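You operate a simulated robot arm through the tools that you are given. There is no shell and no other tool.

You run a simulated robot arm. Do the job below in one go: nothing can be reset, and whatever is moved stays where it is left.

JOB
Glue block 5 on the marked spot of the clamped board at the bench and clamp it down.
Fine: coat the spot with the purple pad, use the blue clamp, put the pad back and close the glue pot. Set down upright: purple pad. A coat counts when it lies all over at full strength: go over it till it gets no stronger.
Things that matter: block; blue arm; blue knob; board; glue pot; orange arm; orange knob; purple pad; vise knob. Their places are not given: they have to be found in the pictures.

Only the result counts: the job must be done as asked and must still hold three seconds after the hand-in. Knocking over, shifting, dropping, spilling or breaking anything else fails it.

ROBOT AND FRAMES
A 7-joint arm with a two-finger parallel gripper, fixed in place. Base frame: the origin is on the floor under the middle of its stand, x ahead of it, y to its left, z up. Units: mm, rad, N and s.
With the tool pointing down near the work surface it reaches from about 320 to 740 mm from the base axis. Its first joint turns from -2.007 to 2.007 rad. Payload 3.91 kg.
Tool frame: the origin (TCP) lies between the finger pads and is the grasp point; the fingertips stand 30 mm ahead of it; z points along the fingers, y is the line along which they close. Largest opening 110 mm; finger width 20, thickness 10; the body of the gripper, 48 by 112 mm, starts 55 mm behind the TCP.
Orientation is told as [roll, pitch, yaw] about the base's x, y, z axes, in that order, counted from this pose: with the fingers straight down and closing along the base's y, the tool's x points along the base's -x, its y along +y and its z along -z.

CONTROLS
- The arm moves only by the tool step_arm. Its argument "deltas" is a list of rows, each a list of 7 numbers: the finger opening in mm, from 0 to 110, then the shift along the tool's x, y, z in mm, then the turn, a rotation vector about the tool's x, y, z in rad. In form: [[gripper, dx, dy, dz, rx, ry, rz], ...]. A call has 1 to 20 rows; each row shifts and turns the commanded pose from where the row before left it, along the tool's axes as they then stand. Each row takes 0.2 s and may step no farther than 50 mm and 0.15 rad from the row before; otherwise, or with a gripper value out of range, the whole call is refused. A pose out of reach is approached as far as the arm can. The call stops where the force on the tool passes 40 N (or 10 N more than at its start, if that is more) or the arm is blocked; 0.2 s more then pass. Each finger travels about 108 mm/s and halts on what it meets, pressing with about 42 N; the grip force reading is that of the motor and also rises with nothing between the fingers. The clock runs only during rows and for 0.2 s after the last one: add rows that do not move to give the fingers time. The reply holds the time, the measured pose of the TCP, the force on the tool along the base axes, the opening and the grip force, in the units named above and with some noise, with the torque about the TCP (base axes, N m) and any sound that the robot's microphone picked up.
- Cameras (640 x 400 px; columns grow to the right, rows downward): "scene" is fixed at [47.6, 492.5, 1523.8]; the picture's right is [-0.56, -0.83, 0.00], its down [-0.32, 0.22, -0.92] and it looks along [0.76, -0.52, -0.39] (base axes); focal length 214 px, centre (320, 200). "wrist" rides on the gripper at [72, 17, -103] in the tool frame; the picture's right is [-0.23, 0.97, 0.00], its down [-0.76, -0.18, -0.62] and it looks along [-0.61, -0.14, 0.78] (tool axes); focal length 222 px, centre (320, 200).
- capture(camera): a new picture of that camera. It takes no simulated time.
- slide_trunk(by): slides the trunk up (or, below 0, down) by that many mm; the arm rides with it, the base frame stays. It gives what a move gives, with no picture.
- pixel_to_xyz(camera, pixels): there is no depth. For up to 12 entries [column, row, z] of the newest picture of that camera ("zoom" is the newest enlarged one), the place [x, y] in the base frame at which the ray of that pixel passes the height z, good to about 3 mm, but the place of the scene camera against the robot may be out by one fixed shift of up to 18 mm in any direction. It takes no simulated time.
- enlarge(camera, box): a new picture of the part [left, top, right, bottom] of that camera's present view, enlarged. It takes no simulated time.
- hand_in(): hands the job in; it is judged then, once.

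Unless the task says otherwise, let go and move clear before handing in.

The tools are called after "Call:" as a command line: name --pt "numbers of a row" for each row, then --argument value for the rest, lists and objects as JSON in quotes. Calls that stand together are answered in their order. step_arm: Moves the arm, as the interface text tells. Its arguments: {"type":"object","properties":{"deltas":{"type":"array"}},"required":["deltas"]} The other tools are called the same way: slide_trunk (by) moves the trunk up or down; capture (camera) takes a picture; pixel_to_xyz (camera, pixels) gives the place at which the rays of pixels pass given heights; enlarge (camera, box) takes an enlarged picture of a part of a camera's view; hand_in () hands the job in.

At the start:

```text
time_s: 0.0
tool_pos: [396.8, 253.2, 1344.5]
tcp_rot: [0.0, -0.001, -0.001]
contact_force: [-0.1, -0.6, -0.1]
torque: [0.03, 0.01, 0.03]
grip_width: 110.1
finger_force: 0.1
trunk travel left (down, up): [-900.0, 90.0]
```

scene: 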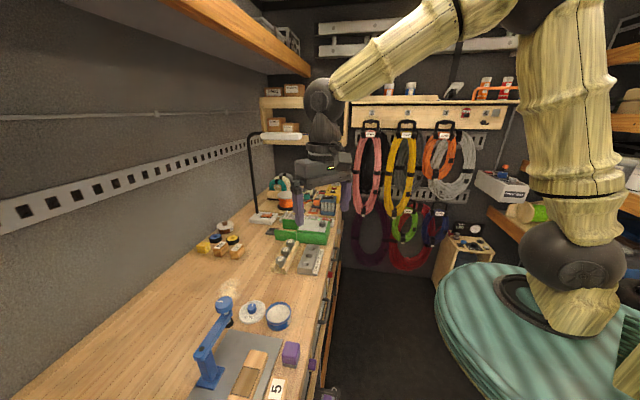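
wrist: 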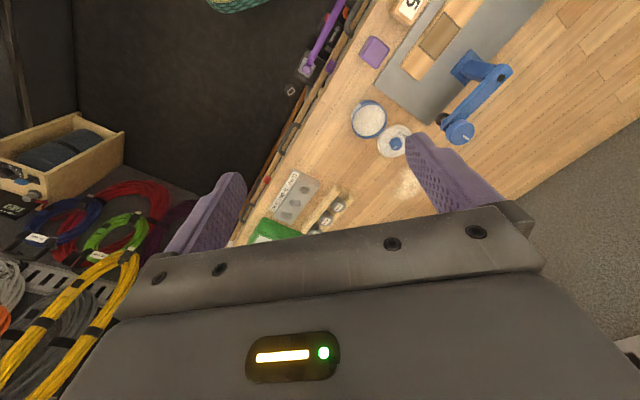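

The scene shows a bench with the board and blue clamp around (240,360), a glue pot at (278,316) with its lid at (252,311), a purple pad at (290,352) and a block marked "5" at (275,388). I'll enlarge these areas before moving.

Call:
enlarge --camera "scene" --box '[180, 280, 340, 400]'

Call:
enlarge --camera "wrist" --box '[320, 0, 560, 160]'

Call:
enlarge --camera "scene" --box '[190, 170, 350, 280]'

```text
3.33 times, centred on (260, 340) of scene
```

zoom: 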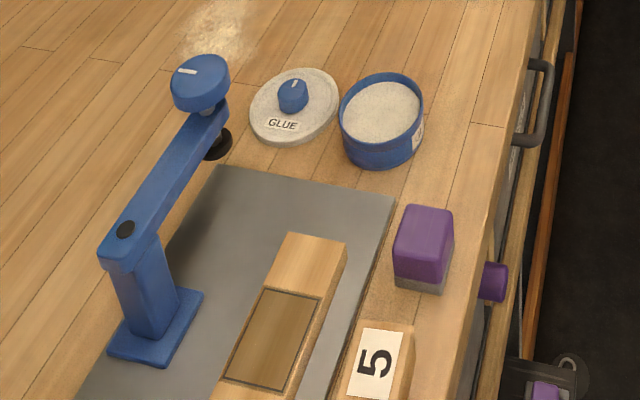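

```text
2.50 times, centred on (440, 80) of wrist
```

zoom: 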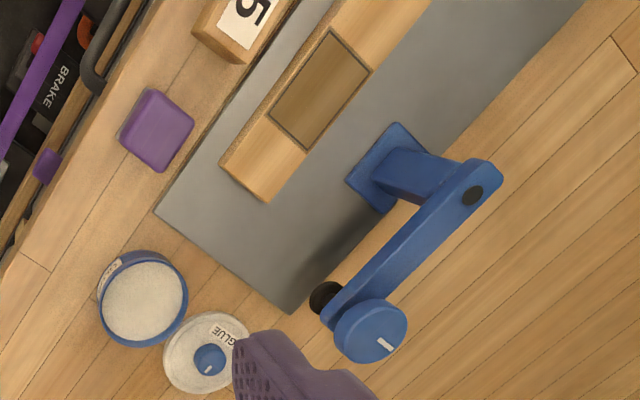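

```text
3.64 times, centred on (270, 225) of scene
```

zoom: 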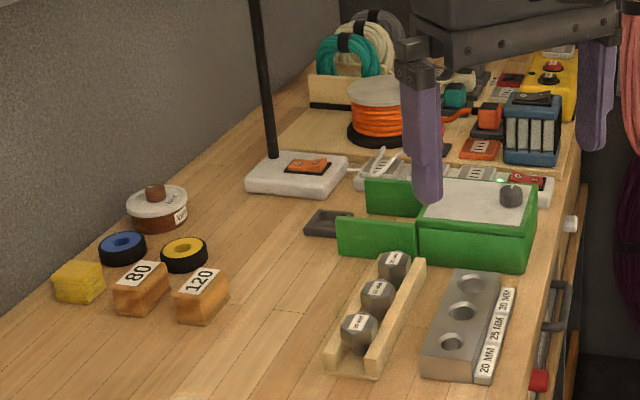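

The board's marked spot (zoom 270,340), the clamp post, pot and pad are all visible, but the bench height is unknown. I'll intersect rays from both cameras at several heights to find it.

Call:
pixel_to_xyz --camera "scene" --pixels '[[251.9, 308.5, 800], [251.9, 308.5, 900], [251.9, 308.5, 1000], [290.5, 351, 800], [290.5, 351, 900], [290.5, 351, 1000], [285, 393, 800], [285, 393, 900], [275, 393, 1000]]'

Call:
pixel_to_xyz --camera "wrist" --pixels '[[395.2, 144, 800], [395.2, 144, 900], [395.2, 144, 1000], [375, 49, 800], [375, 49, 900], [375, 49, 1000]]'

```text
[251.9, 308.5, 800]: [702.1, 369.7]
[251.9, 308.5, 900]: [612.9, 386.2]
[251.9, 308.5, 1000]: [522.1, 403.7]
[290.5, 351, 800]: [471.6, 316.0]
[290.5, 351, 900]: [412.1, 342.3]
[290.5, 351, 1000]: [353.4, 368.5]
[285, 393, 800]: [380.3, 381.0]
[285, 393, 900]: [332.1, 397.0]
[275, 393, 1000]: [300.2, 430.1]
```

```text
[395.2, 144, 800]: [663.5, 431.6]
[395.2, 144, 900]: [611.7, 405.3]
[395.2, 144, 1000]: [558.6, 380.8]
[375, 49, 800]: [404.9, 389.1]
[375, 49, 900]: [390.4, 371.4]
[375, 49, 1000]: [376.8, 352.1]
```

The rays agree near z ≈ 900–930 for the lid knob (about 605,400), so the bench top is around z 890. Next I turn the wrist camera toward the bench (+y) to see the whole board, the clamps and the vise.

Call:
step_arm --pt "110 0 0 0 0 0 -0.15" --pt "110 0 0 0 0 0 -0.15" --pt "110 0 0 0 0 0 -0.15" --pt "110 0 0 0 0 0 -0.15" --pt "110 0 0 0 0 0 -0.15" --pt "110 0 0 0 0 0 -0.15" --pt "110 0 0 0 0 0 -0.15" --pt "110 0 0 0 0 0 -0.15" --pt "110 0 0 0 0 0 -0.15" --pt "110 0 0 0 0 0 -0.15"

Call:
capture --camera "wrist"

Call:
capture --camera "scene"

```text
time_s: 2.2
tool_pos: [398.4, 253.0, 1343.8]
tcp_rot: [0.002, 0.002, 1.5]
contact_force: [-0.2, 0.1, 0.4]
torque: [-0.02, -0.04, 0.01]
grip_width: 109.9
finger_force: 0.0
trunk travel left (down, up): [-900.0, 90.0]
```

```text
taken
```

wrist: 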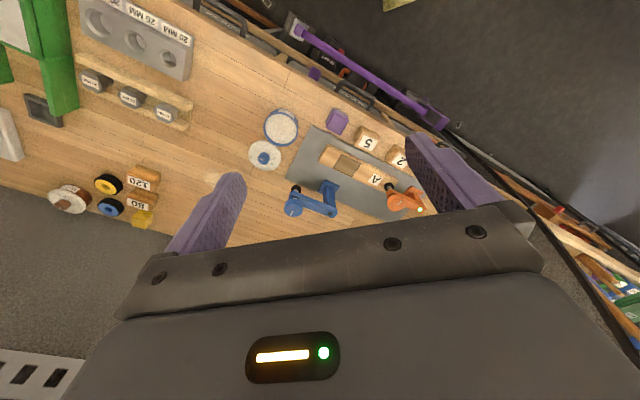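

```text
taken
```

scene: 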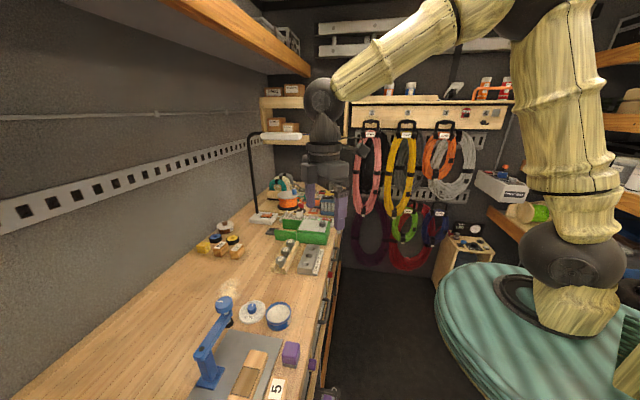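

The wrist view now shows the whole station: pad (337,120), blocks "5" (367,140) and "2" (398,158), board with marked spot (347,163), blue clamp (310,200) and orange clamp (405,200). I'll enlarge it.

Call:
enlarge --camera "wrist" --box '[240, 90, 450, 221]'

Call:
enlarge --camera "wrist" --box '[280, 100, 376, 160]'

Call:
enlarge --camera "wrist" --box '[340, 150, 440, 212]'

Call:
enlarge --camera "wrist" --box '[240, 100, 340, 162]'

```text
3.05 times, centred on (345, 156) of wrist
```

zoom: 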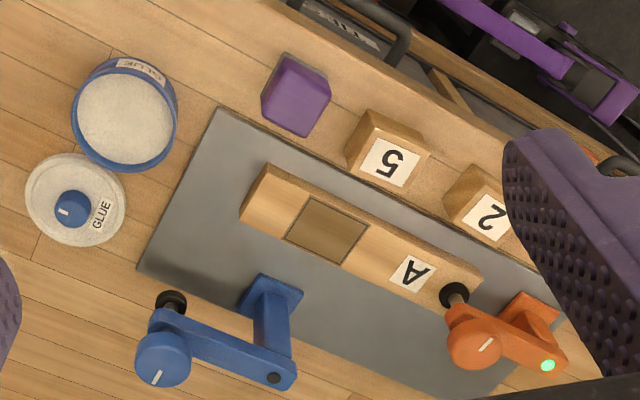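

```text
6.67 times, centred on (328, 130) of wrist
```

zoom: 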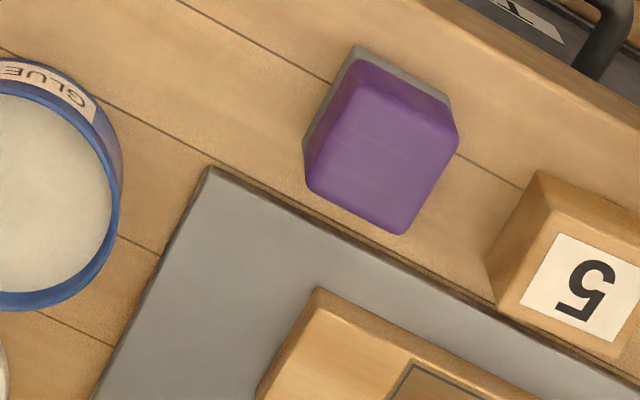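

```text
6.40 times, centred on (390, 181) of wrist
```

zoom: 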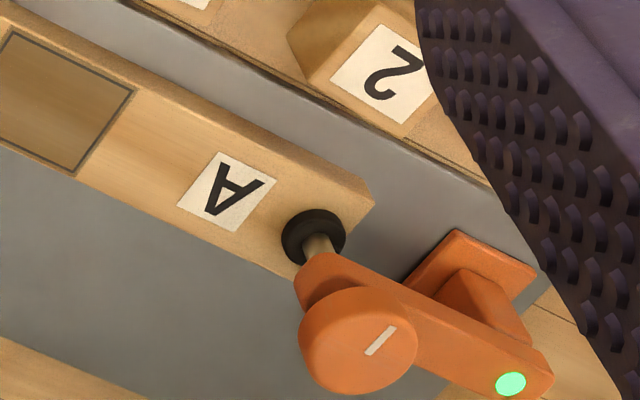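

```text
6.40 times, centred on (290, 131) of wrist
```

zoom: 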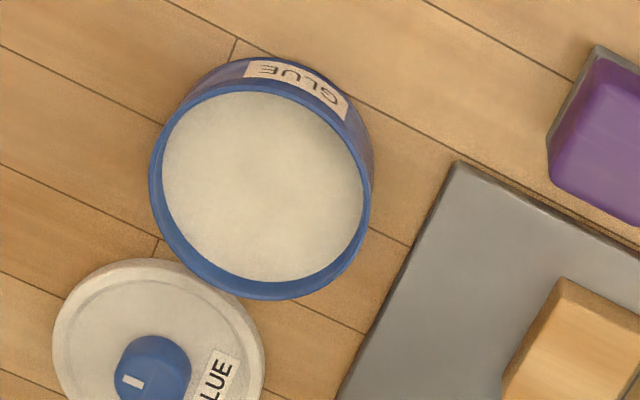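

The board "A" is held by the orange clamp (green light at 548,365), and the blue clamp is swung away with its knob at zoom (162,358). I'll lower the trunk by 220 mm to look closer and triangulate.

Call:
slide_trunk --by -220

Call:
capture --camera "wrist"

```text
time_s: 4.5
tool_pos: [397.1, 252.1, 1124.4]
tcp_rot: [-0.002, -0.001, 1.5]
contact_force: [0.2, -0.2, 0.3]
torque: [0.05, 0.0, -0.02]
grip_width: 109.9
finger_force: 0.1
trunk travel left (down, up): [-680.0, 310.0]
```

```text
taken
```

wrist: 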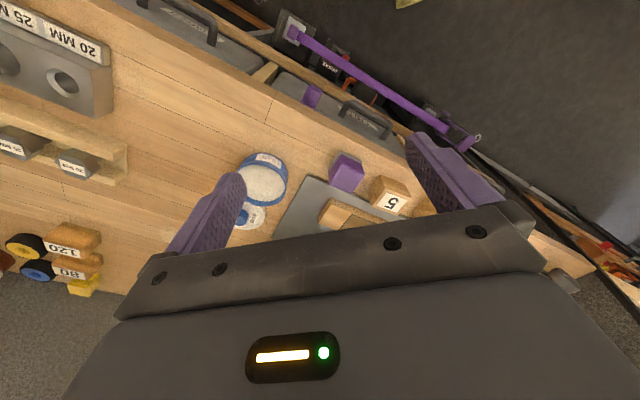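

From this height the station sits behind the gripper (spot near 345,215). I'll move 120 mm further over the bench (+y) so it comes into the clear upper part of the image.

Call:
step_arm --pt "110 -40 0 0 0 0 0" --pt "110 -40 0 0 0 0 0" --pt "110 -40 0 0 0 0 0" --pt "110 0 0 0 0 0 0"

Call:
capture --camera "wrist"

Call:
enlarge --camera "wrist" --box '[230, 60, 420, 180]'

```text
time_s: 5.5
tool_pos: [403.4, 372.8, 1124.5]
tcp_rot: [-0.001, -0.001, 1.501]
contact_force: [-1.0, 0.6, -0.6]
torque: [0.0, 0.0, 0.01]
grip_width: 110.0
finger_force: 0.0
trunk travel left (down, up): [-680.0, 310.0]
```

```text
taken
```

wrist: 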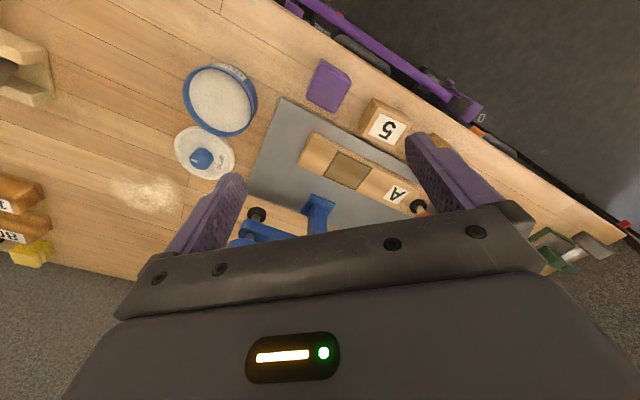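

```text
3.33 times, centred on (325, 120) of wrist
```

zoom: 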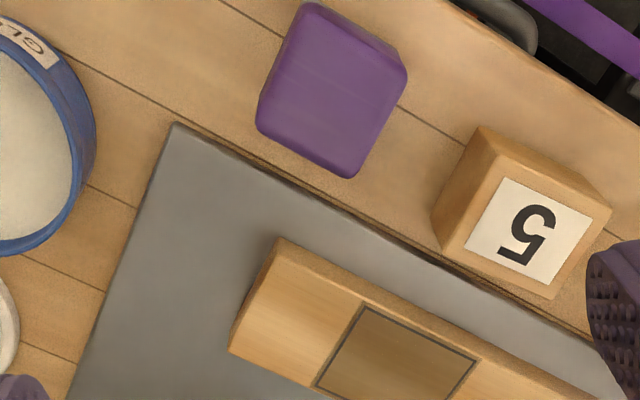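

The zoom shows the pad (330,90), block 5 (520,215) and spot (395,350) clearly. I'll compute base coordinates for the key points at plausible heights.

Call:
pixel_to_xyz --camera "wrist" --pixels '[[130, 100, 900], [220, 100, 900], [202, 158, 920], [328, 85, 920], [385, 128, 920], [346, 171, 920], [280.9, 96.9, 900], [280.9, 96.9, 910], [40, 70, 900], [256, 214, 920], [318, 213, 920], [418, 206, 920]]'

Call:
enlarge --camera "wrist" --box '[170, 60, 290, 180]'

Call:
enlarge --camera "wrist" --box '[220, 130, 440, 240]'

```text
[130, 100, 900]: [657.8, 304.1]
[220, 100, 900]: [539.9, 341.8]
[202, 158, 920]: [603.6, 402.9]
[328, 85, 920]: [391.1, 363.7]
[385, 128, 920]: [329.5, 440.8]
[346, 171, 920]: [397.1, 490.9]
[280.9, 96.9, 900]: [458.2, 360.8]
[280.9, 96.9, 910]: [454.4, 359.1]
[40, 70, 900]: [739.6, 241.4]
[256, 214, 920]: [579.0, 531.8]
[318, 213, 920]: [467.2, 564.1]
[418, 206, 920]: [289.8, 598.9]
```

```text
3.33 times, centred on (230, 120) of wrist
```

zoom: 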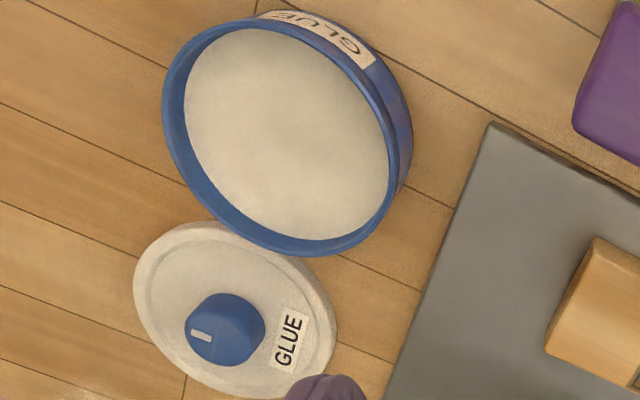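

```text
2.91 times, centred on (330, 185) of wrist
```

zoom: 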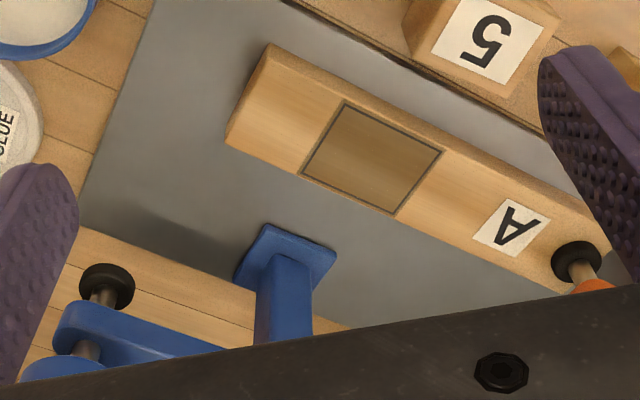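

Approximate places: pot (540,340), lid knob (604,403), pad (391,364), block 5 (330,441), spot (397,491); the station is turned relative to the base axes. I'll touch the bare bench near (640,305) with closed fingers to fix the bench height, approaching high first.

Call:
step_arm --pt "60 0 -45 0 0 0 0" --pt "20 0 -45 0 0 0 0" --pt "0 0 -45 0 0 0 0" --pt "0 20 -45 0 0 0 0" --pt "0 30 -45 0 0 0 0" --pt "0 0 0 0 0 0 0"

Call:
capture --camera "wrist"

```text
refused: row 5 steps farther than a row can; nothing moved
```

```text
taken
```

wrist: 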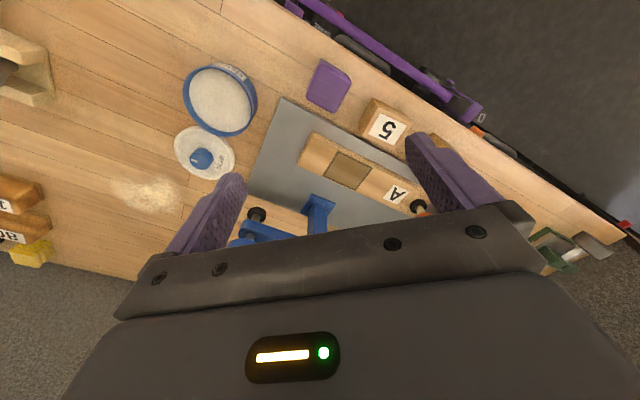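

The call was refused for one row being too long; nothing moved and the view is unchanged (pot at 220,100). I'll resend with shorter rows.

Call:
step_arm --pt "60 0 -45 0 0 0 0" --pt "20 10 -45 0 0 0 0" --pt "0 15 -45 0 0 0 0" --pt "0 20 -40 0 0 0 0" --pt "0 20 -40 0 0 0 0" --pt "0 20 -20 0 0 0 0" --pt "0 0 0 0 0 0 0"

Call:
capture --camera "wrist"

```text
time_s: 7.1
tool_pos: [633.2, 271.1, 1125.8]
tcp_rot: [0.0, -0.001, 1.501]
contact_force: [0.2, -0.9, -0.3]
torque: [-0.02, 0.01, 0.01]
grip_width: 0.1
finger_force: 37.7
trunk travel left (down, up): [-680.0, 310.0]
```

```text
taken
```

wrist: 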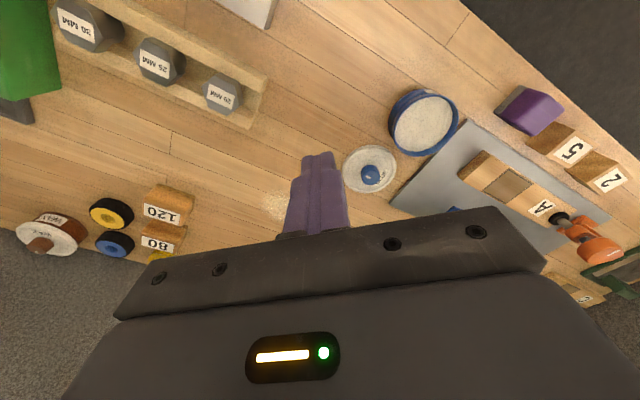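

The spot below the fingers (about pixel 320,93) is bare wood between the lid, the pot and the socket tray. I'll descend in steps, letting the force stop find the bench.

Call:
step_arm --pt "0 0 0 40 0 0 0" --pt "0 0 0 40 0 0 0" --pt "0 0 0 40 0 0 0" --pt "0 0 0 20 0 0 0" --pt "0 0 0 10 0 0 0" --pt "0 0 0 10 0 0 0" --pt "0 0 0 0 0 0 0"

Call:
capture --camera "wrist"

Call:
capture --camera "scene"

```text
time_s: 8.7
tool_pos: [634.9, 271.8, 965.1]
tcp_rot: [-0.001, -0.001, 1.499]
contact_force: [-0.3, 0.1, -0.1]
torque: [0.02, -0.02, 0.0]
grip_width: 0.0
finger_force: 38.0
trunk travel left (down, up): [-680.0, 310.0]
```

```text
taken
```

wrist: 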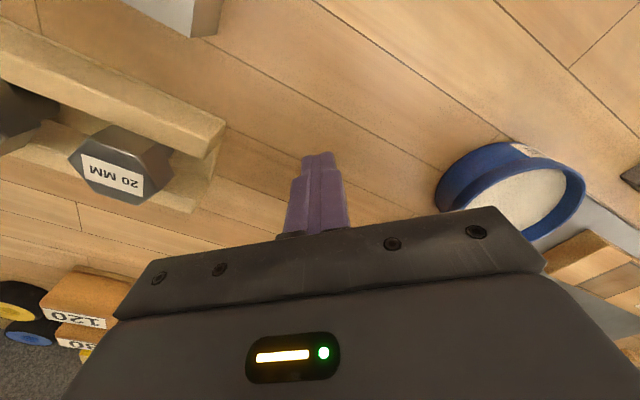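

```text
taken
```

scene: 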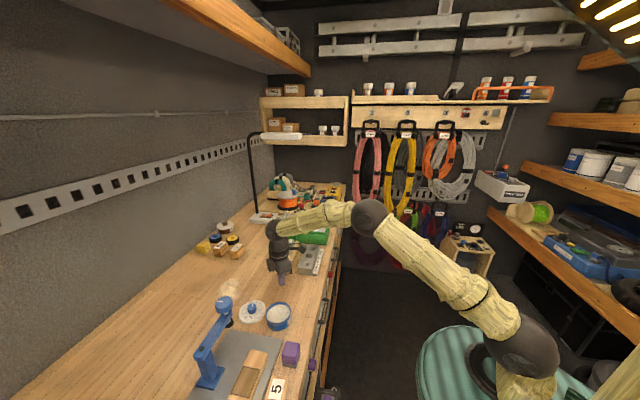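

No contact yet with the tips at z ≈ 935, and the wood below is clear. I'll continue down in 4 mm rows until contact.

Call:
step_arm --pt "0 0 0 5 0 0 0" --pt "0 0 0 5 0 0 0" --pt "0 0 0 4 0 0 0" --pt "0 0 0 4 0 0 0" --pt "0 0 0 4 0 0 0" --pt "0 0 0 4 0 0 0" --pt "0 0 0 4 0 0 0" --pt "0 0 0 4 0 0 0" --pt "0 0 0 4 0 0 0" --pt "0 0 0 4 0 0 0" --pt "0 0 0 4 0 0 0" --pt "0 0 0 4 0 0 0"

```text
time_s: 10.1
tool_pos: [634.7, 271.8, 950.7]
tcp_rot: [-0.015, -0.008, 1.498]
contact_force: [-9.5, -5.0, 15.5]
torque: [-0.28, 0.4, -0.07]
grip_width: 0.2
finger_force: 37.8
trunk travel left (down, up): [-680.0, 310.0]
stopped in row 6: the force on the tool passed its limit at 44 N (the readings are from after the stop); the commanded pose is now the measured one
```

Contact came with the TCP at z ≈ 951 (force 44 N), so the bench top is at about z = 920. I'll rise and return above the station for accurate measuring.

Call:
step_arm --pt "0 0 0 -40 0 0 0" --pt "0 0 0 -45 0 0 0" --pt "0 0 0 -45 0 0 0" --pt "0 0 0 -45 0 0 0" --pt "0 -10 45 0 0 0 0" --pt "0 -15 45 0 0 0 0" --pt "0 -15 45 0 0 0 0" --pt "0 -15 45 0 0 0 0" --pt "0 -15 45 0 0 0 0" --pt "0 0 0 0 0 0 0"

Call:
capture --camera "wrist"

Call:
enlarge --camera "wrist" --box '[260, 40, 440, 152]'

```text
time_s: 12.2
tool_pos: [415.4, 357.2, 1119.1]
tcp_rot: [-0.013, -0.006, 1.499]
contact_force: [0.6, -1.3, -0.5]
torque: [0.01, 0.01, -0.02]
grip_width: 0.0
finger_force: 37.4
trunk travel left (down, up): [-680.0, 310.0]
```

```text
taken
```

wrist: 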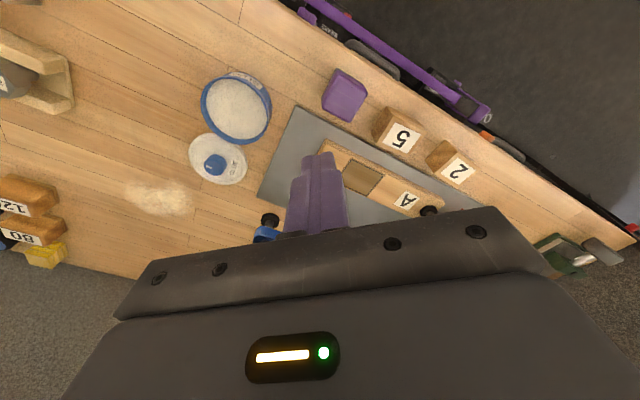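

```text
3.56 times, centred on (350, 96) of wrist
```

zoom: 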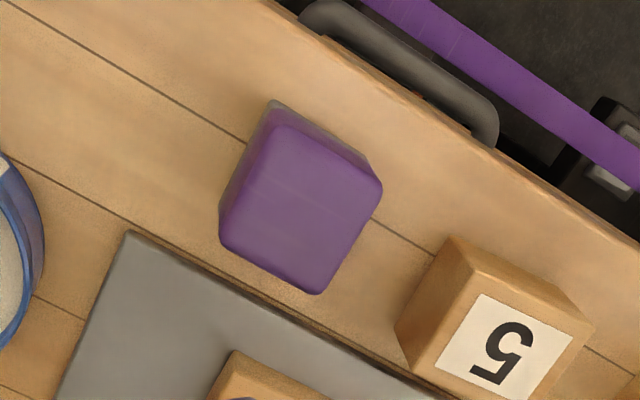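

The zoom shows the pad top centred near (300,205) and block 5's top label near (500,345). I'll query corners at bench and top heights.

Call:
pixel_to_xyz --camera "zoom" --pixels '[[300, 205, 940], [300, 205, 960], [283, 112, 960], [382, 188, 960], [315, 293, 960], [222, 235, 960], [505, 345, 940], [505, 345, 960], [130, 230, 920], [130, 230, 930], [455, 238, 960], [590, 330, 960]]'

Call:
enlarge --camera "scene" --box '[240, 330, 320, 400]'

```text
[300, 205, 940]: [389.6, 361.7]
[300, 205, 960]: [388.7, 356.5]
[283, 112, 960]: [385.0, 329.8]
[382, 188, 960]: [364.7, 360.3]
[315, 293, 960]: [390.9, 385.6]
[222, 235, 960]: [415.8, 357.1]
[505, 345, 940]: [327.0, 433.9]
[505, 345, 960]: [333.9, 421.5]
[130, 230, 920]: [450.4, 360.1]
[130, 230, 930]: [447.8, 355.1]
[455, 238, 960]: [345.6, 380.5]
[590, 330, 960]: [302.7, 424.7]
```

```text
5.71 times, centred on (280, 365) of scene
```

zoom: 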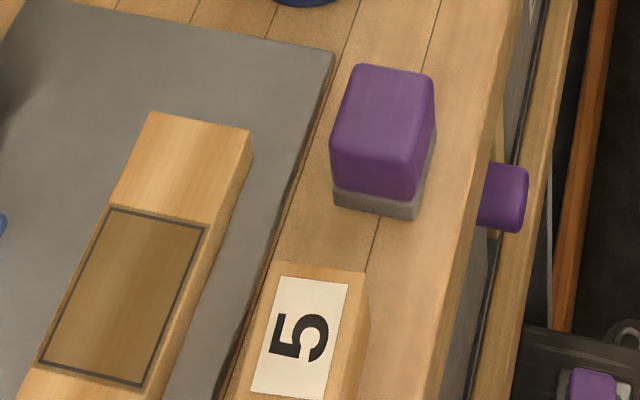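

Pad is roughly 40 × 40 mm, turned about 45° in the base frame, centred near (390,360). I'll query the scene camera for the blue clamp's heights before moving over it.

Call:
pixel_to_xyz --camera "scene" --pixels '[[210.5, 383.5, 930], [201.5, 349, 1000], [201.5, 349, 1020], [201.5, 349, 1040], [224, 305, 980], [224, 305, 1020], [224, 305, 1040], [224, 305, 1060], [209, 371, 980]]'

Call:
pixel_to_xyz --camera "wrist" --pixels '[[270, 220, 930], [270, 220, 950], [270, 220, 970], [361, 177, 940], [236, 107, 940], [236, 107, 950], [215, 163, 930], [215, 163, 940]]'

```text
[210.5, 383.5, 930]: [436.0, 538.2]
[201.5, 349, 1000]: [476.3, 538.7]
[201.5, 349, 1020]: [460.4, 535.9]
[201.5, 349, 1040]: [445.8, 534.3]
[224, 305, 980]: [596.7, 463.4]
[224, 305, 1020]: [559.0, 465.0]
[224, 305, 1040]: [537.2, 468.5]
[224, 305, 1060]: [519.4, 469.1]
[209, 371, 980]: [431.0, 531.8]
```

```text
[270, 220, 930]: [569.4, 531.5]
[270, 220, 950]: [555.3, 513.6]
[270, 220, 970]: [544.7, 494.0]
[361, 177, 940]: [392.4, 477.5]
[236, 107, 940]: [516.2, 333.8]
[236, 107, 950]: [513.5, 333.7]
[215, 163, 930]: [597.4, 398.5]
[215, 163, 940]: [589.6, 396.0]
```

The blue clamp's pivot top seems to be near z 1040 and its knob top near 1065, around (530,480). I'll go a little higher, level the tool and move over for an unobstructed view of the board and clamp.

Call:
step_arm --pt "60 0 0 -40 -0.013 0.006 0" --pt "110 -20 15 0 0 0 0" --pt "110 -25 20 0 0 0 0" --pt "110 -25 0 0 0 0 0" --pt "110 0 0 0 0 0 0"

Call:
capture --camera "wrist"

Call:
enlarge --camera "wrist" --box '[230, 120, 420, 240]'

```text
time_s: 13.4
tool_pos: [383.4, 430.8, 1157.8]
tcp_rot: [0.001, -0.001, 1.5]
contact_force: [0.2, 0.4, -0.6]
torque: [-0.02, 0.01, 0.01]
grip_width: 109.8
finger_force: 0.1
trunk travel left (down, up): [-680.0, 310.0]
```

```text
taken
```

wrist: 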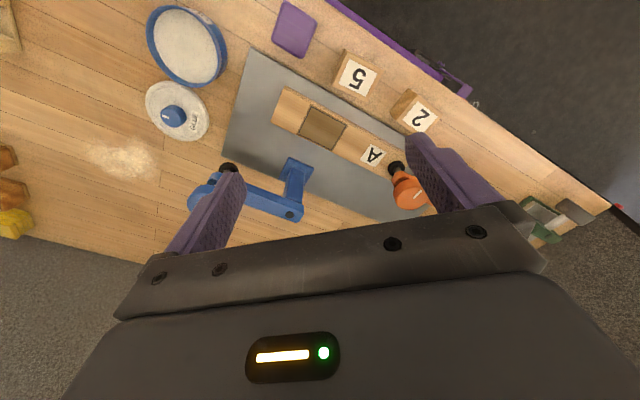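

```text
3.33 times, centred on (325, 180) of wrist
```

zoom: 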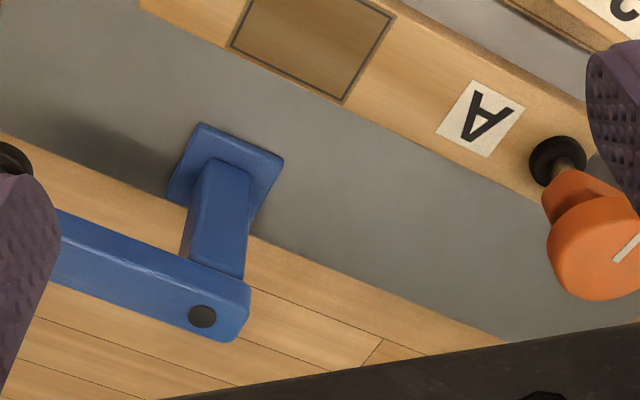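

This view shows the pad (295,28), block 5 (356,77), spot (323,128), clamp base (295,180) and blue pivot (291,214). I'll enlarge the upper part for precise corners.

Call:
enlarge --camera "wrist" --box '[240, 70, 400, 170]'

Call:
pixel_to_xyz --camera "zoom" --pixels '[[320, 200, 940]]'

Call:
enlarge --camera "wrist" --box '[240, 0, 400, 100]'

```text
4.00 times, centred on (320, 120) of wrist
```

zoom: 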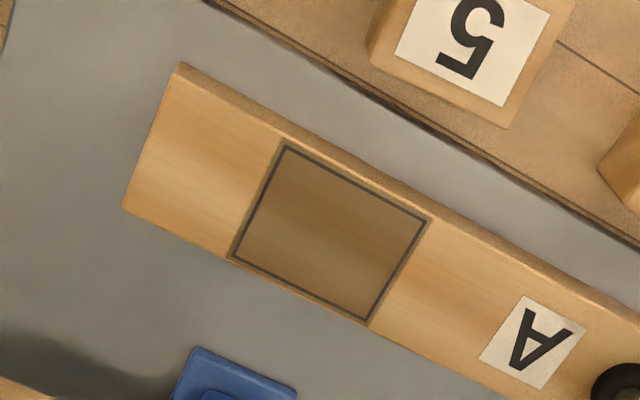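

```text
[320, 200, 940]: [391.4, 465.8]
```

```text
4.00 times, centred on (320, 50) of wrist
```

zoom: 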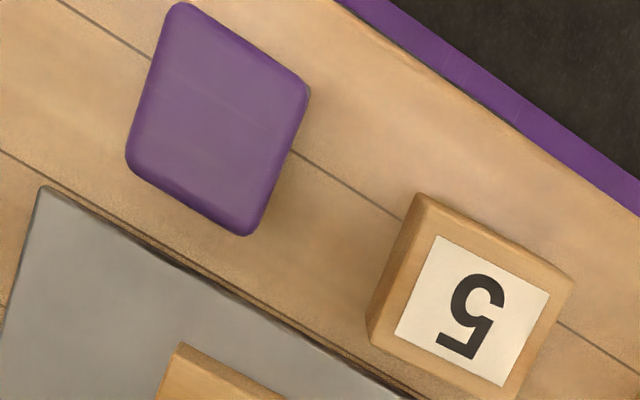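

I'll convert those corner pixels to base coordinates at the likely heights (board top ~945, pad top ~960, block top ~960).

Call:
pixel_to_xyz --camera "wrist" --pixels '[[311.25, 105.75, 945], [347, 125.5, 945], [332.5, 150.75, 945], [298, 134.5, 945], [285.5, 85.75, 945], [270.75, 121.75, 945], [251.25, 47, 925], [400, 132.5, 925], [292.5, 70, 925]]'

Call:
pixel_to_xyz --camera "wrist" --pixels '[[285, 0.75, 960], [317.5, 22, 960], [302, 58.75, 960], [271.75, 39.25, 960], [295, 30, 960], [345, 48.75, 960], [383.25, 70, 960], [367.5, 99.5, 960], [187, 47, 950], [171, 116, 940]]'

```text
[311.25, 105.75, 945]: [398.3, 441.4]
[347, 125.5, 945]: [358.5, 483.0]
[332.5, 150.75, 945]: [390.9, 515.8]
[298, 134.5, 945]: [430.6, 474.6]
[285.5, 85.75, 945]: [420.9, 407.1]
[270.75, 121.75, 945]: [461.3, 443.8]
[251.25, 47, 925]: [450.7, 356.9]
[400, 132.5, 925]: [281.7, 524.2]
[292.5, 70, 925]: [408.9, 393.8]
```

```text
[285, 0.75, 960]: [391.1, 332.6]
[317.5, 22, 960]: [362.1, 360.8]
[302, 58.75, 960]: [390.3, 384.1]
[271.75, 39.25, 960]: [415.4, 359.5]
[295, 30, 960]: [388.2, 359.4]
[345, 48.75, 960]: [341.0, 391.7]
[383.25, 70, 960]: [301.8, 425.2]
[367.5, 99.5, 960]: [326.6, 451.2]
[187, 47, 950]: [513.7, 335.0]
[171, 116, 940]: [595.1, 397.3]
```

The station axes lie at about 45°/135° in the base frame; pad centre ≈ (389,359.5) is nearly straight below the camera, so it is reliable, and spot centre ≈ (394.6,478.7). I'll move over the pad and turn the tool to yaw ≈ 45°.

Call:
step_arm --pt "110 24 -4 0 0 0 0" --pt "110 24 -4 0 0 0 0" --pt "110 22.8 -2.6 0 0 0 0" --pt "110 0 0 0 0 0 0.143" --pt "110 0 0 0 0 0 0.143" --pt "110 0 0 0 0 0 0.143" --pt "110 0 0 0 0 0 0.143" --pt "110 0 0 0 0 0 0.143" --pt "90 0 0 0 0 0 0" --pt "80 0 0 0 0 0 0"

Call:
capture --camera "wrist"

Call:
enlarge --camera "wrist" --box '[240, 80, 400, 180]'

```text
time_s: 15.7
tool_pos: [390.5, 360.1, 1159.1]
tcp_rot: [0.0, 0.0, 0.784]
contact_force: [0.0, 0.2, 0.3]
torque: [0.0, 0.01, 0.01]
grip_width: 80.3
finger_force: 0.0
trunk travel left (down, up): [-680.0, 310.0]
```

```text
taken
```

wrist: 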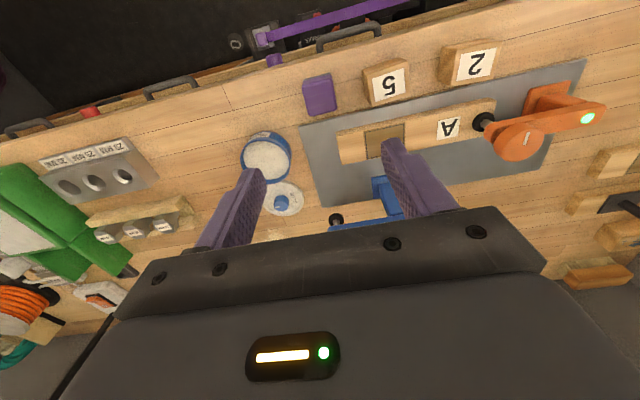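

```text
4.00 times, centred on (320, 130) of wrist
```

zoom: 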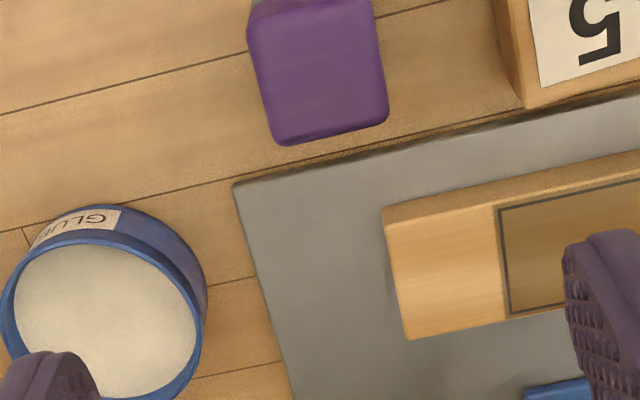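

In this aligned view the pad top is centred near (319,98). I'll triangulate heights of pad, block, spot and pot with this third view.

Call:
pixel_to_xyz --camera "wrist" --pixels '[[319.5, 98, 940], [319.5, 98, 960], [319.5, 98, 980], [389, 83, 940], [389, 83, 960], [389, 83, 980], [385, 139, 930], [385, 139, 950], [385, 139, 970]]'

Call:
enlarge --camera "wrist" --box '[350, 40, 510, 140]'

```text
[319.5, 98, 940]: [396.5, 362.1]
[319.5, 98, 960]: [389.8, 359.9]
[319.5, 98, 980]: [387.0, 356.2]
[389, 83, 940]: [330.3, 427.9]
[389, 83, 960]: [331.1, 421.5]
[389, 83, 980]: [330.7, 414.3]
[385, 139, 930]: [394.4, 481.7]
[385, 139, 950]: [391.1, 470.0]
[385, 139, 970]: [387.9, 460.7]
```

```text
4.00 times, centred on (430, 90) of wrist
```

zoom: 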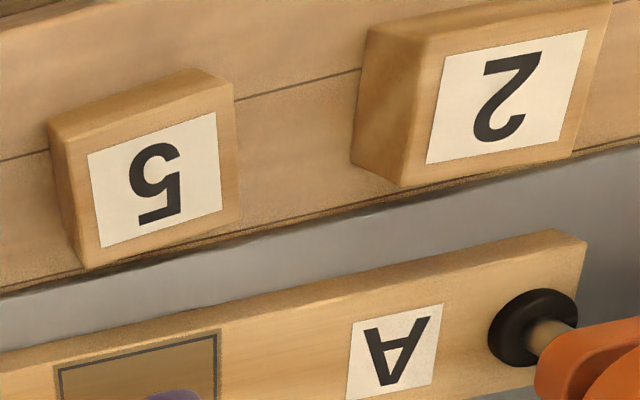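

Pad top at z ≈ 960 gives (389.8,359.9), agreeing with the overhead view, and the TCP is at (390.5,360.1). I'll narrow to 66 mm, descend to z ≈ 967 so that the tips stay 17 mm above the bench, and close.

Call:
step_arm --pt "66 0 0 40 0 0 0" --pt "66 0 0 40 0 0 0" --pt "66 0 0 40 0 0 0" --pt "66 0 0 30 0 0 0" --pt "66 0 0 15 0 0 0" --pt "66 0 0 0 0 0 0"

Call:
capture --camera "wrist"

Call:
enlarge --camera "scene" --box '[220, 280, 380, 400]'

```text
time_s: 17.1
tool_pos: [390.2, 358.8, 993.2]
tcp_rot: [0.0, 0.0, 0.784]
contact_force: [0.6, 1.2, 0.0]
torque: [0.0, -0.01, 0.01]
grip_width: 66.2
finger_force: 0.1
trunk travel left (down, up): [-680.0, 310.0]
```

```text
taken
```

wrist: 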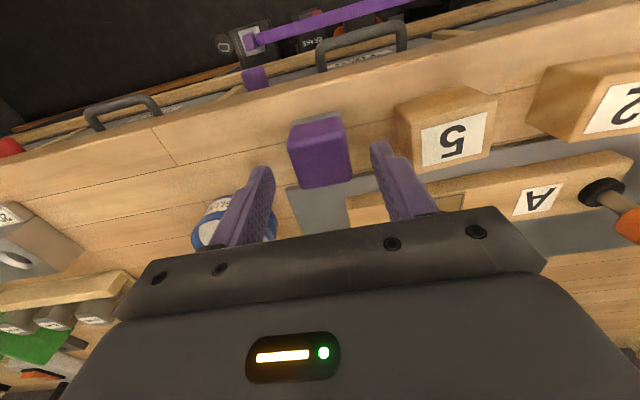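

```text
3.33 times, centred on (300, 340) of scene
```

zoom: 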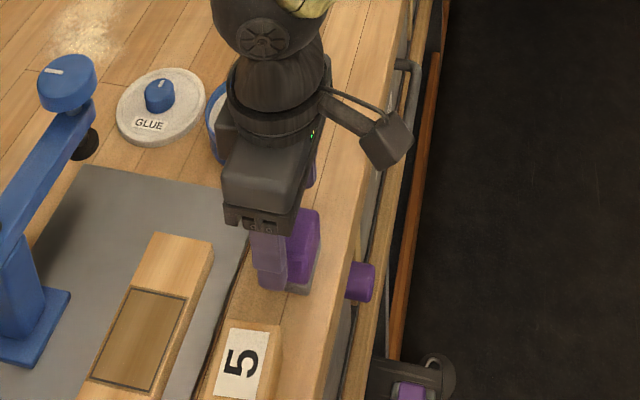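

The pad sits between the fingers (pad at 319,155; tips near 258,170 and 380,150). I'll zoom to check the alignment along the other direction before going lower.

Call:
enlarge --camera "wrist" --box '[240, 100, 400, 200]'

Call:
pixel_to_xyz --camera "zoom" --pixels '[[195, 200, 960], [410, 160, 960], [440, 325, 960], [225, 350, 960], [190, 125, 920], [395, 75, 920]]'

```text
4.00 times, centred on (320, 150) of wrist
```

zoom: 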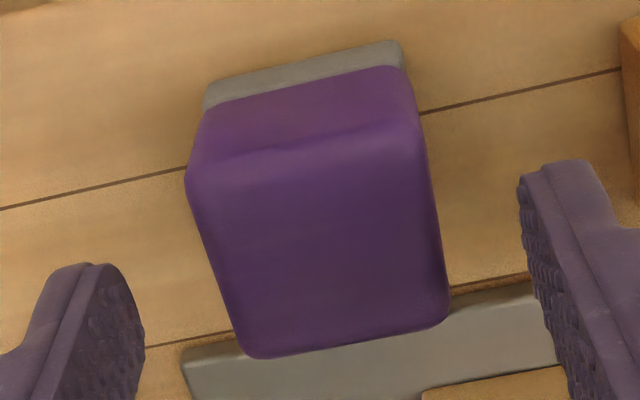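

```text
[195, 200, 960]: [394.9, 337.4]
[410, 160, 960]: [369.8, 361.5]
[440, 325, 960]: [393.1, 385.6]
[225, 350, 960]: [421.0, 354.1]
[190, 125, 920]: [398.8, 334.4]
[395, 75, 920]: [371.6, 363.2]
```

I'll refine with the visible top-face corners and the bottom corners of the grey sole.

Call:
pixel_to_xyz --camera "zoom" --pixels '[[190, 172, 960], [422, 137, 960], [449, 320, 960], [246, 358, 960], [204, 108, 920], [404, 68, 920], [204, 84, 930], [400, 42, 930], [320, 250, 960]]'

```text
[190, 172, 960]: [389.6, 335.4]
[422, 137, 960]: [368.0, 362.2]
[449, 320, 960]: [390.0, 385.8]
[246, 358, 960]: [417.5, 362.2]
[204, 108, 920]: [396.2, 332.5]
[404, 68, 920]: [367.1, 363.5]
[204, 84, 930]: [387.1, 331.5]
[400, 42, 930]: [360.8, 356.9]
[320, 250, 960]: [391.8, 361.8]
```

Pad top centre ≈ (391.3,361.4), about 2.5 mm ahead of the TCP along the tool's −x. I'll correct by 2.5 mm, descend 26 mm and close on the pad.

Call:
step_arm --pt "66 -2.5 0 6 0 0 0" --pt "66 0 0 10 0 0 0" --pt "66 0 0 10 0 0 0" --pt "66 0 0 0 0 0 0" --pt "50 0 0 0 0 0 0" --pt "42 0 0 0 0 0 0" --pt "34 0 0 0 0 0 0" --pt "28 0 0 0 0 0 0" --pt "28 0 0 0 0 0 0" --pt "28 0 0 0 0 0 0"

Call:
enlarge --camera "wrist" --box '[240, 80, 400, 180]'

```text
time_s: 19.2
tool_pos: [390.9, 360.5, 968.1]
tcp_rot: [0.001, 0.003, 0.787]
contact_force: [1.0, 0.2, -0.1]
torque: [0.0, 0.03, -0.05]
grip_width: 39.3
finger_force: 41.8
trunk travel left (down, up): [-680.0, 310.0]
```

```text
4.00 times, centred on (320, 130) of wrist
```

zoom: 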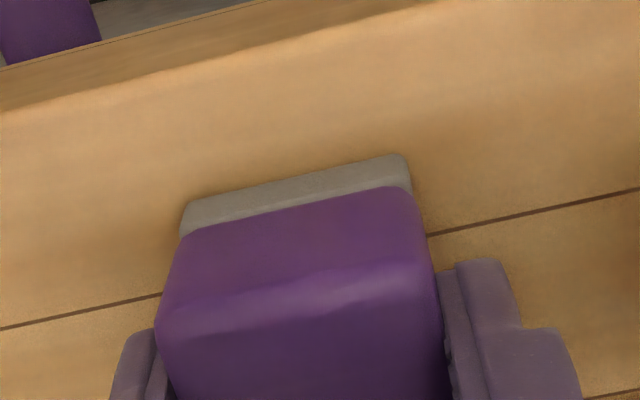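

The fingers halted at 39.3 mm with full grip; the pickup pose is (390.9,360.5,968.1). I'll lift the pad straight up and look.

Call:
step_arm --pt "28 0 0 -10 0 0 0" --pt "28 0 0 -30 0 0 0" --pt "28 0 0 -40 0 0 0" --pt "28 0 0 -40 0 0 0" --pt "28 0 0 0 0 0 0"

Call:
capture --camera "wrist"

Call:
capture --camera "scene"

```text
time_s: 20.4
tool_pos: [392.2, 360.0, 1088.5]
tcp_rot: [0.002, 0.002, 0.785]
contact_force: [-0.3, 0.7, -0.2]
torque: [0.0, 0.01, -0.05]
grip_width: 28.1
finger_force: 0.0
trunk travel left (down, up): [-680.0, 310.0]
```

```text
taken
```

wrist: 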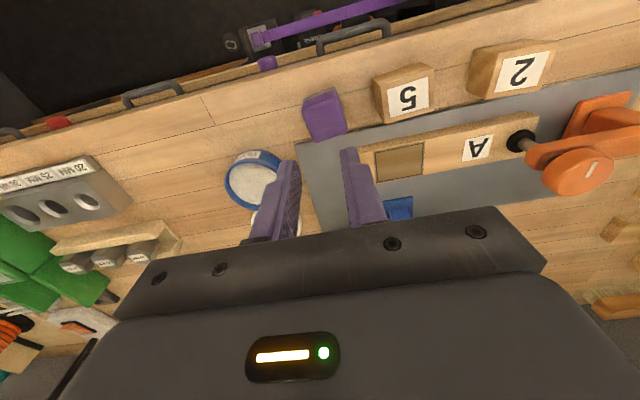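

```text
taken
```

scene: 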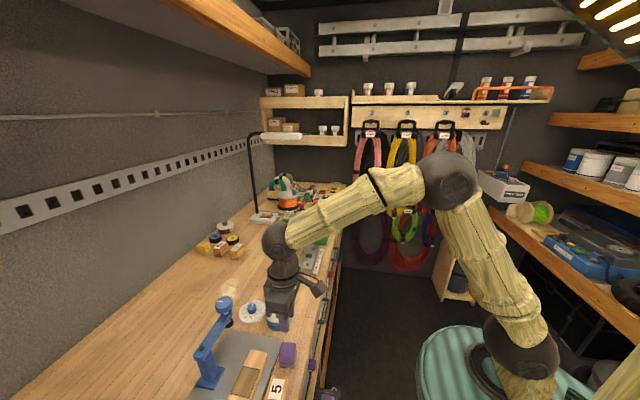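

The pad did not come along: the grip closed to 28 mm and the pad is still on the bench (wrist 323,115), slightly turned. I'll look closely at how it stands before regripping lower.

Call:
enlarge --camera "wrist" --box '[270, 70, 398, 150]'

Call:
enlarge --camera "scene" --box '[250, 320, 330, 380]'

```text
5.00 times, centred on (334, 110) of wrist
```

zoom: 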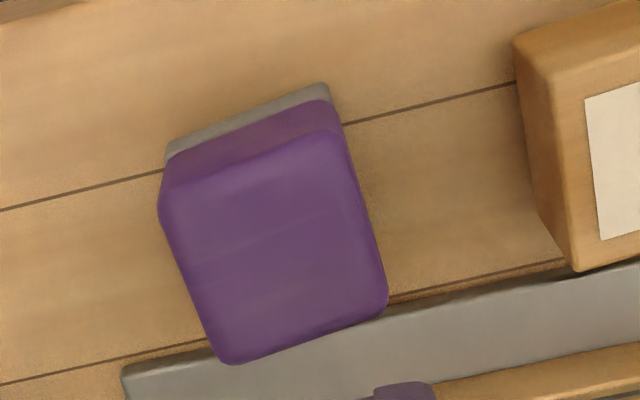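

```text
6.67 times, centred on (290, 350) of scene
```

zoom: 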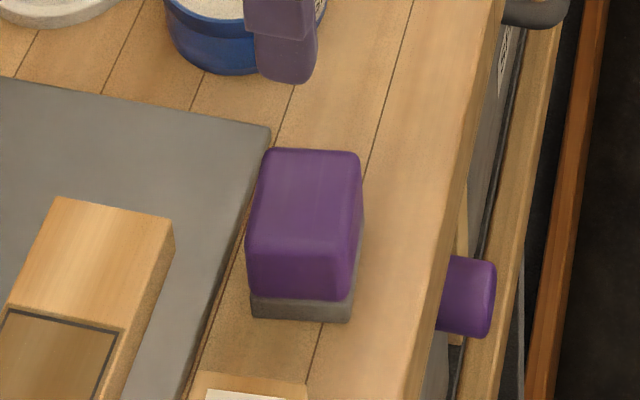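

The pad stands upright but shifted toward the plate and turned by a few degrees. I'll measure its new corners.

Call:
enlarge --camera "wrist" --box '[270, 70, 398, 150]'

Call:
pixel_to_xyz --camera "zoom" --pixels '[[160, 208, 960], [338, 133, 960], [390, 300, 960], [228, 364, 960], [165, 158, 920], [328, 84, 920], [123, 370, 925], [275, 245, 960], [275, 245, 950]]'

```text
5.00 times, centred on (334, 110) of wrist
```

zoom: 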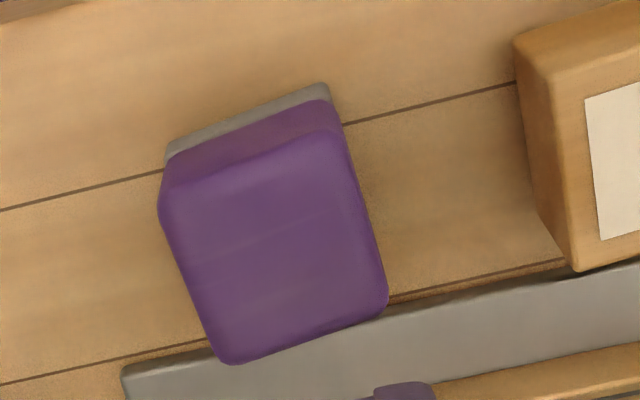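

```text
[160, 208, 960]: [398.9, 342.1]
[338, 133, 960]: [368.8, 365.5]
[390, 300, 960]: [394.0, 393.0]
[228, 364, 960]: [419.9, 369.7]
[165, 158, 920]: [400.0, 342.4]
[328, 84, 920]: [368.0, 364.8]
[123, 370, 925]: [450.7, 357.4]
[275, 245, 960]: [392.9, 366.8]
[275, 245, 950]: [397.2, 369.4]
```

The pad now is centred near (395,367), turned about +5° (yaw ≈ 0.87). My grip was probably too high on its rounded top; I'll realign and go lower this time, stopping first at z ≈ 1000 to check.

Call:
step_arm --pt "66 -6.9 3.0 0 0 0 -0.09" --pt "66 0 0 30 0 0 0" --pt "66 0 0 30 0 0 0" --pt "66 0 0 28 0 0 0" --pt "66 0 0 0 0 0 0"

Call:
enlarge --camera "wrist" --box '[240, 100, 400, 200]'

```text
time_s: 21.6
tool_pos: [395.9, 367.8, 1000.8]
tcp_rot: [0.003, 0.001, 0.874]
contact_force: [0.7, -0.3, 0.1]
torque: [-0.04, 0.0, 0.06]
grip_width: 66.3
finger_force: 0.2
trunk travel left (down, up): [-680.0, 310.0]
```

```text
4.00 times, centred on (320, 150) of wrist
```

zoom: 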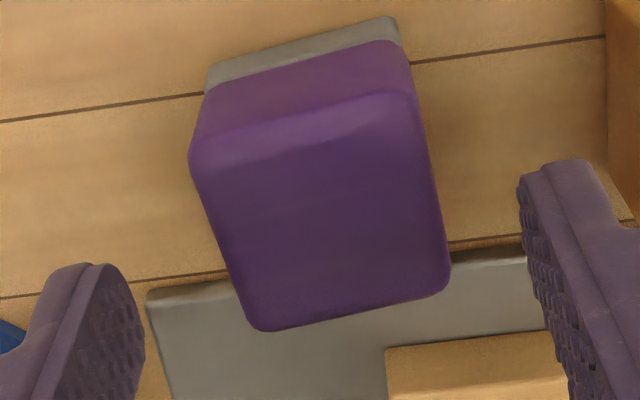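

The pad's edges slope a bit more than the gripper axis; I'll measure its corners in this closer view to get the exact yaw.

Call:
pixel_to_xyz --camera "zoom" --pixels '[[188, 155, 960], [414, 92, 960], [452, 288, 960], [260, 333, 960], [206, 66, 920], [393, 17, 920], [206, 66, 925], [393, 17, 925]]'

```text
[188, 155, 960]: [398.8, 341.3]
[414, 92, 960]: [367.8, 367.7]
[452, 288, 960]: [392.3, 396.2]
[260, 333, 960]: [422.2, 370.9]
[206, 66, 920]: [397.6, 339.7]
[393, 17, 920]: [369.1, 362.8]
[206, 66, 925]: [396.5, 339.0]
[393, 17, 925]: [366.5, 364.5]
```

The pad edges are at 50° (yaw 0.873) and its centre (395.3,369.0), so the tool is well aligned. I'll descend to z ≈ 957 and close fully.

Call:
step_arm --pt "66 -0.8 0 20 0 0 0" --pt "66 0 0 15 0 0 0" --pt "66 0 0 9 0 0 0" --pt "66 0 0 0 0 0 0" --pt "54 0 0 0 0 0 0" --pt "46 0 0 0 0 0 0" --pt "40 0 0 0 0 0 0" --pt "30 0 0 0 0 0 0" --pt "20 0 0 0 0 0 0" --pt "20 0 0 0 0 0 0" --pt "20 0 0 0 0 0 0"

Call:
enlarge --camera "wrist" --box '[240, 80, 400, 180]'

```text
time_s: 24.1
tool_pos: [396.1, 367.9, 956.4]
tcp_rot: [0.0, 0.0, 0.876]
contact_force: [0.3, -1.5, 1.1]
torque: [-0.07, -0.01, -0.01]
grip_width: 39.0
finger_force: 42.1
trunk travel left (down, up): [-680.0, 310.0]
```

```text
4.00 times, centred on (320, 130) of wrist
```

zoom: 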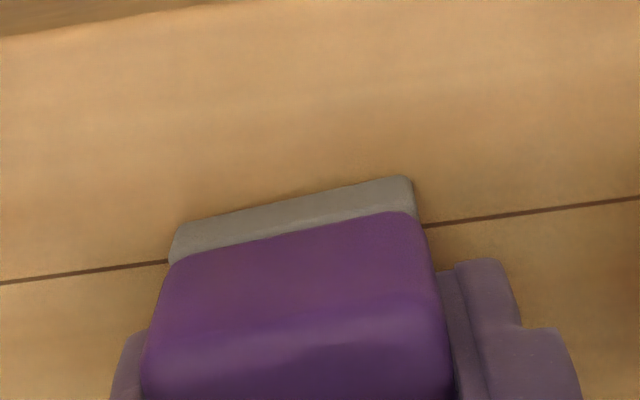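

Gripped again at 39.0 mm, now with the tips about 7 mm above the bench. I'll lift gently and check that the width stays.

Call:
step_arm --pt "20 0 0 -2 0 0 0" --pt "20 0 0 -4 0 0 0" --pt "20 0 0 -6 0 0 0" --pt "20 0 0 -8 0 0 0" --pt "20 0 0 0 0 0 0"

Call:
enlarge --camera "wrist" --box '[240, 80, 400, 180]'

Call:
enlarge --camera "scene" --box '[240, 300, 340, 380]'

```text
time_s: 25.2
tool_pos: [395.3, 369.0, 976.6]
tcp_rot: [0.002, 0.0, 0.874]
contact_force: [0.7, 0.5, -0.2]
torque: [-0.02, -0.04, -0.01]
grip_width: 39.0
finger_force: 41.6
trunk travel left (down, up): [-680.0, 310.0]
```

```text
4.00 times, centred on (320, 130) of wrist
```

zoom: 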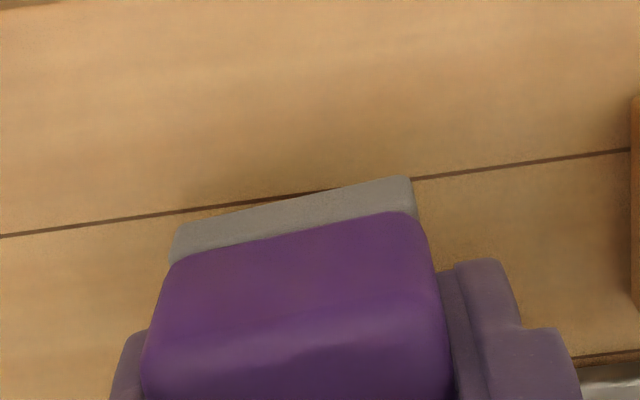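

```text
5.00 times, centred on (290, 340) of scene
```

zoom: 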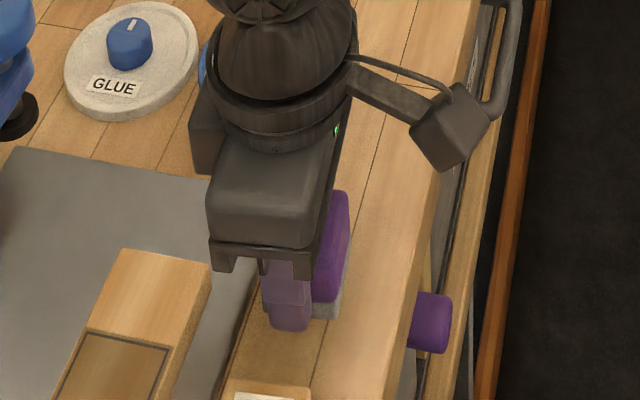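

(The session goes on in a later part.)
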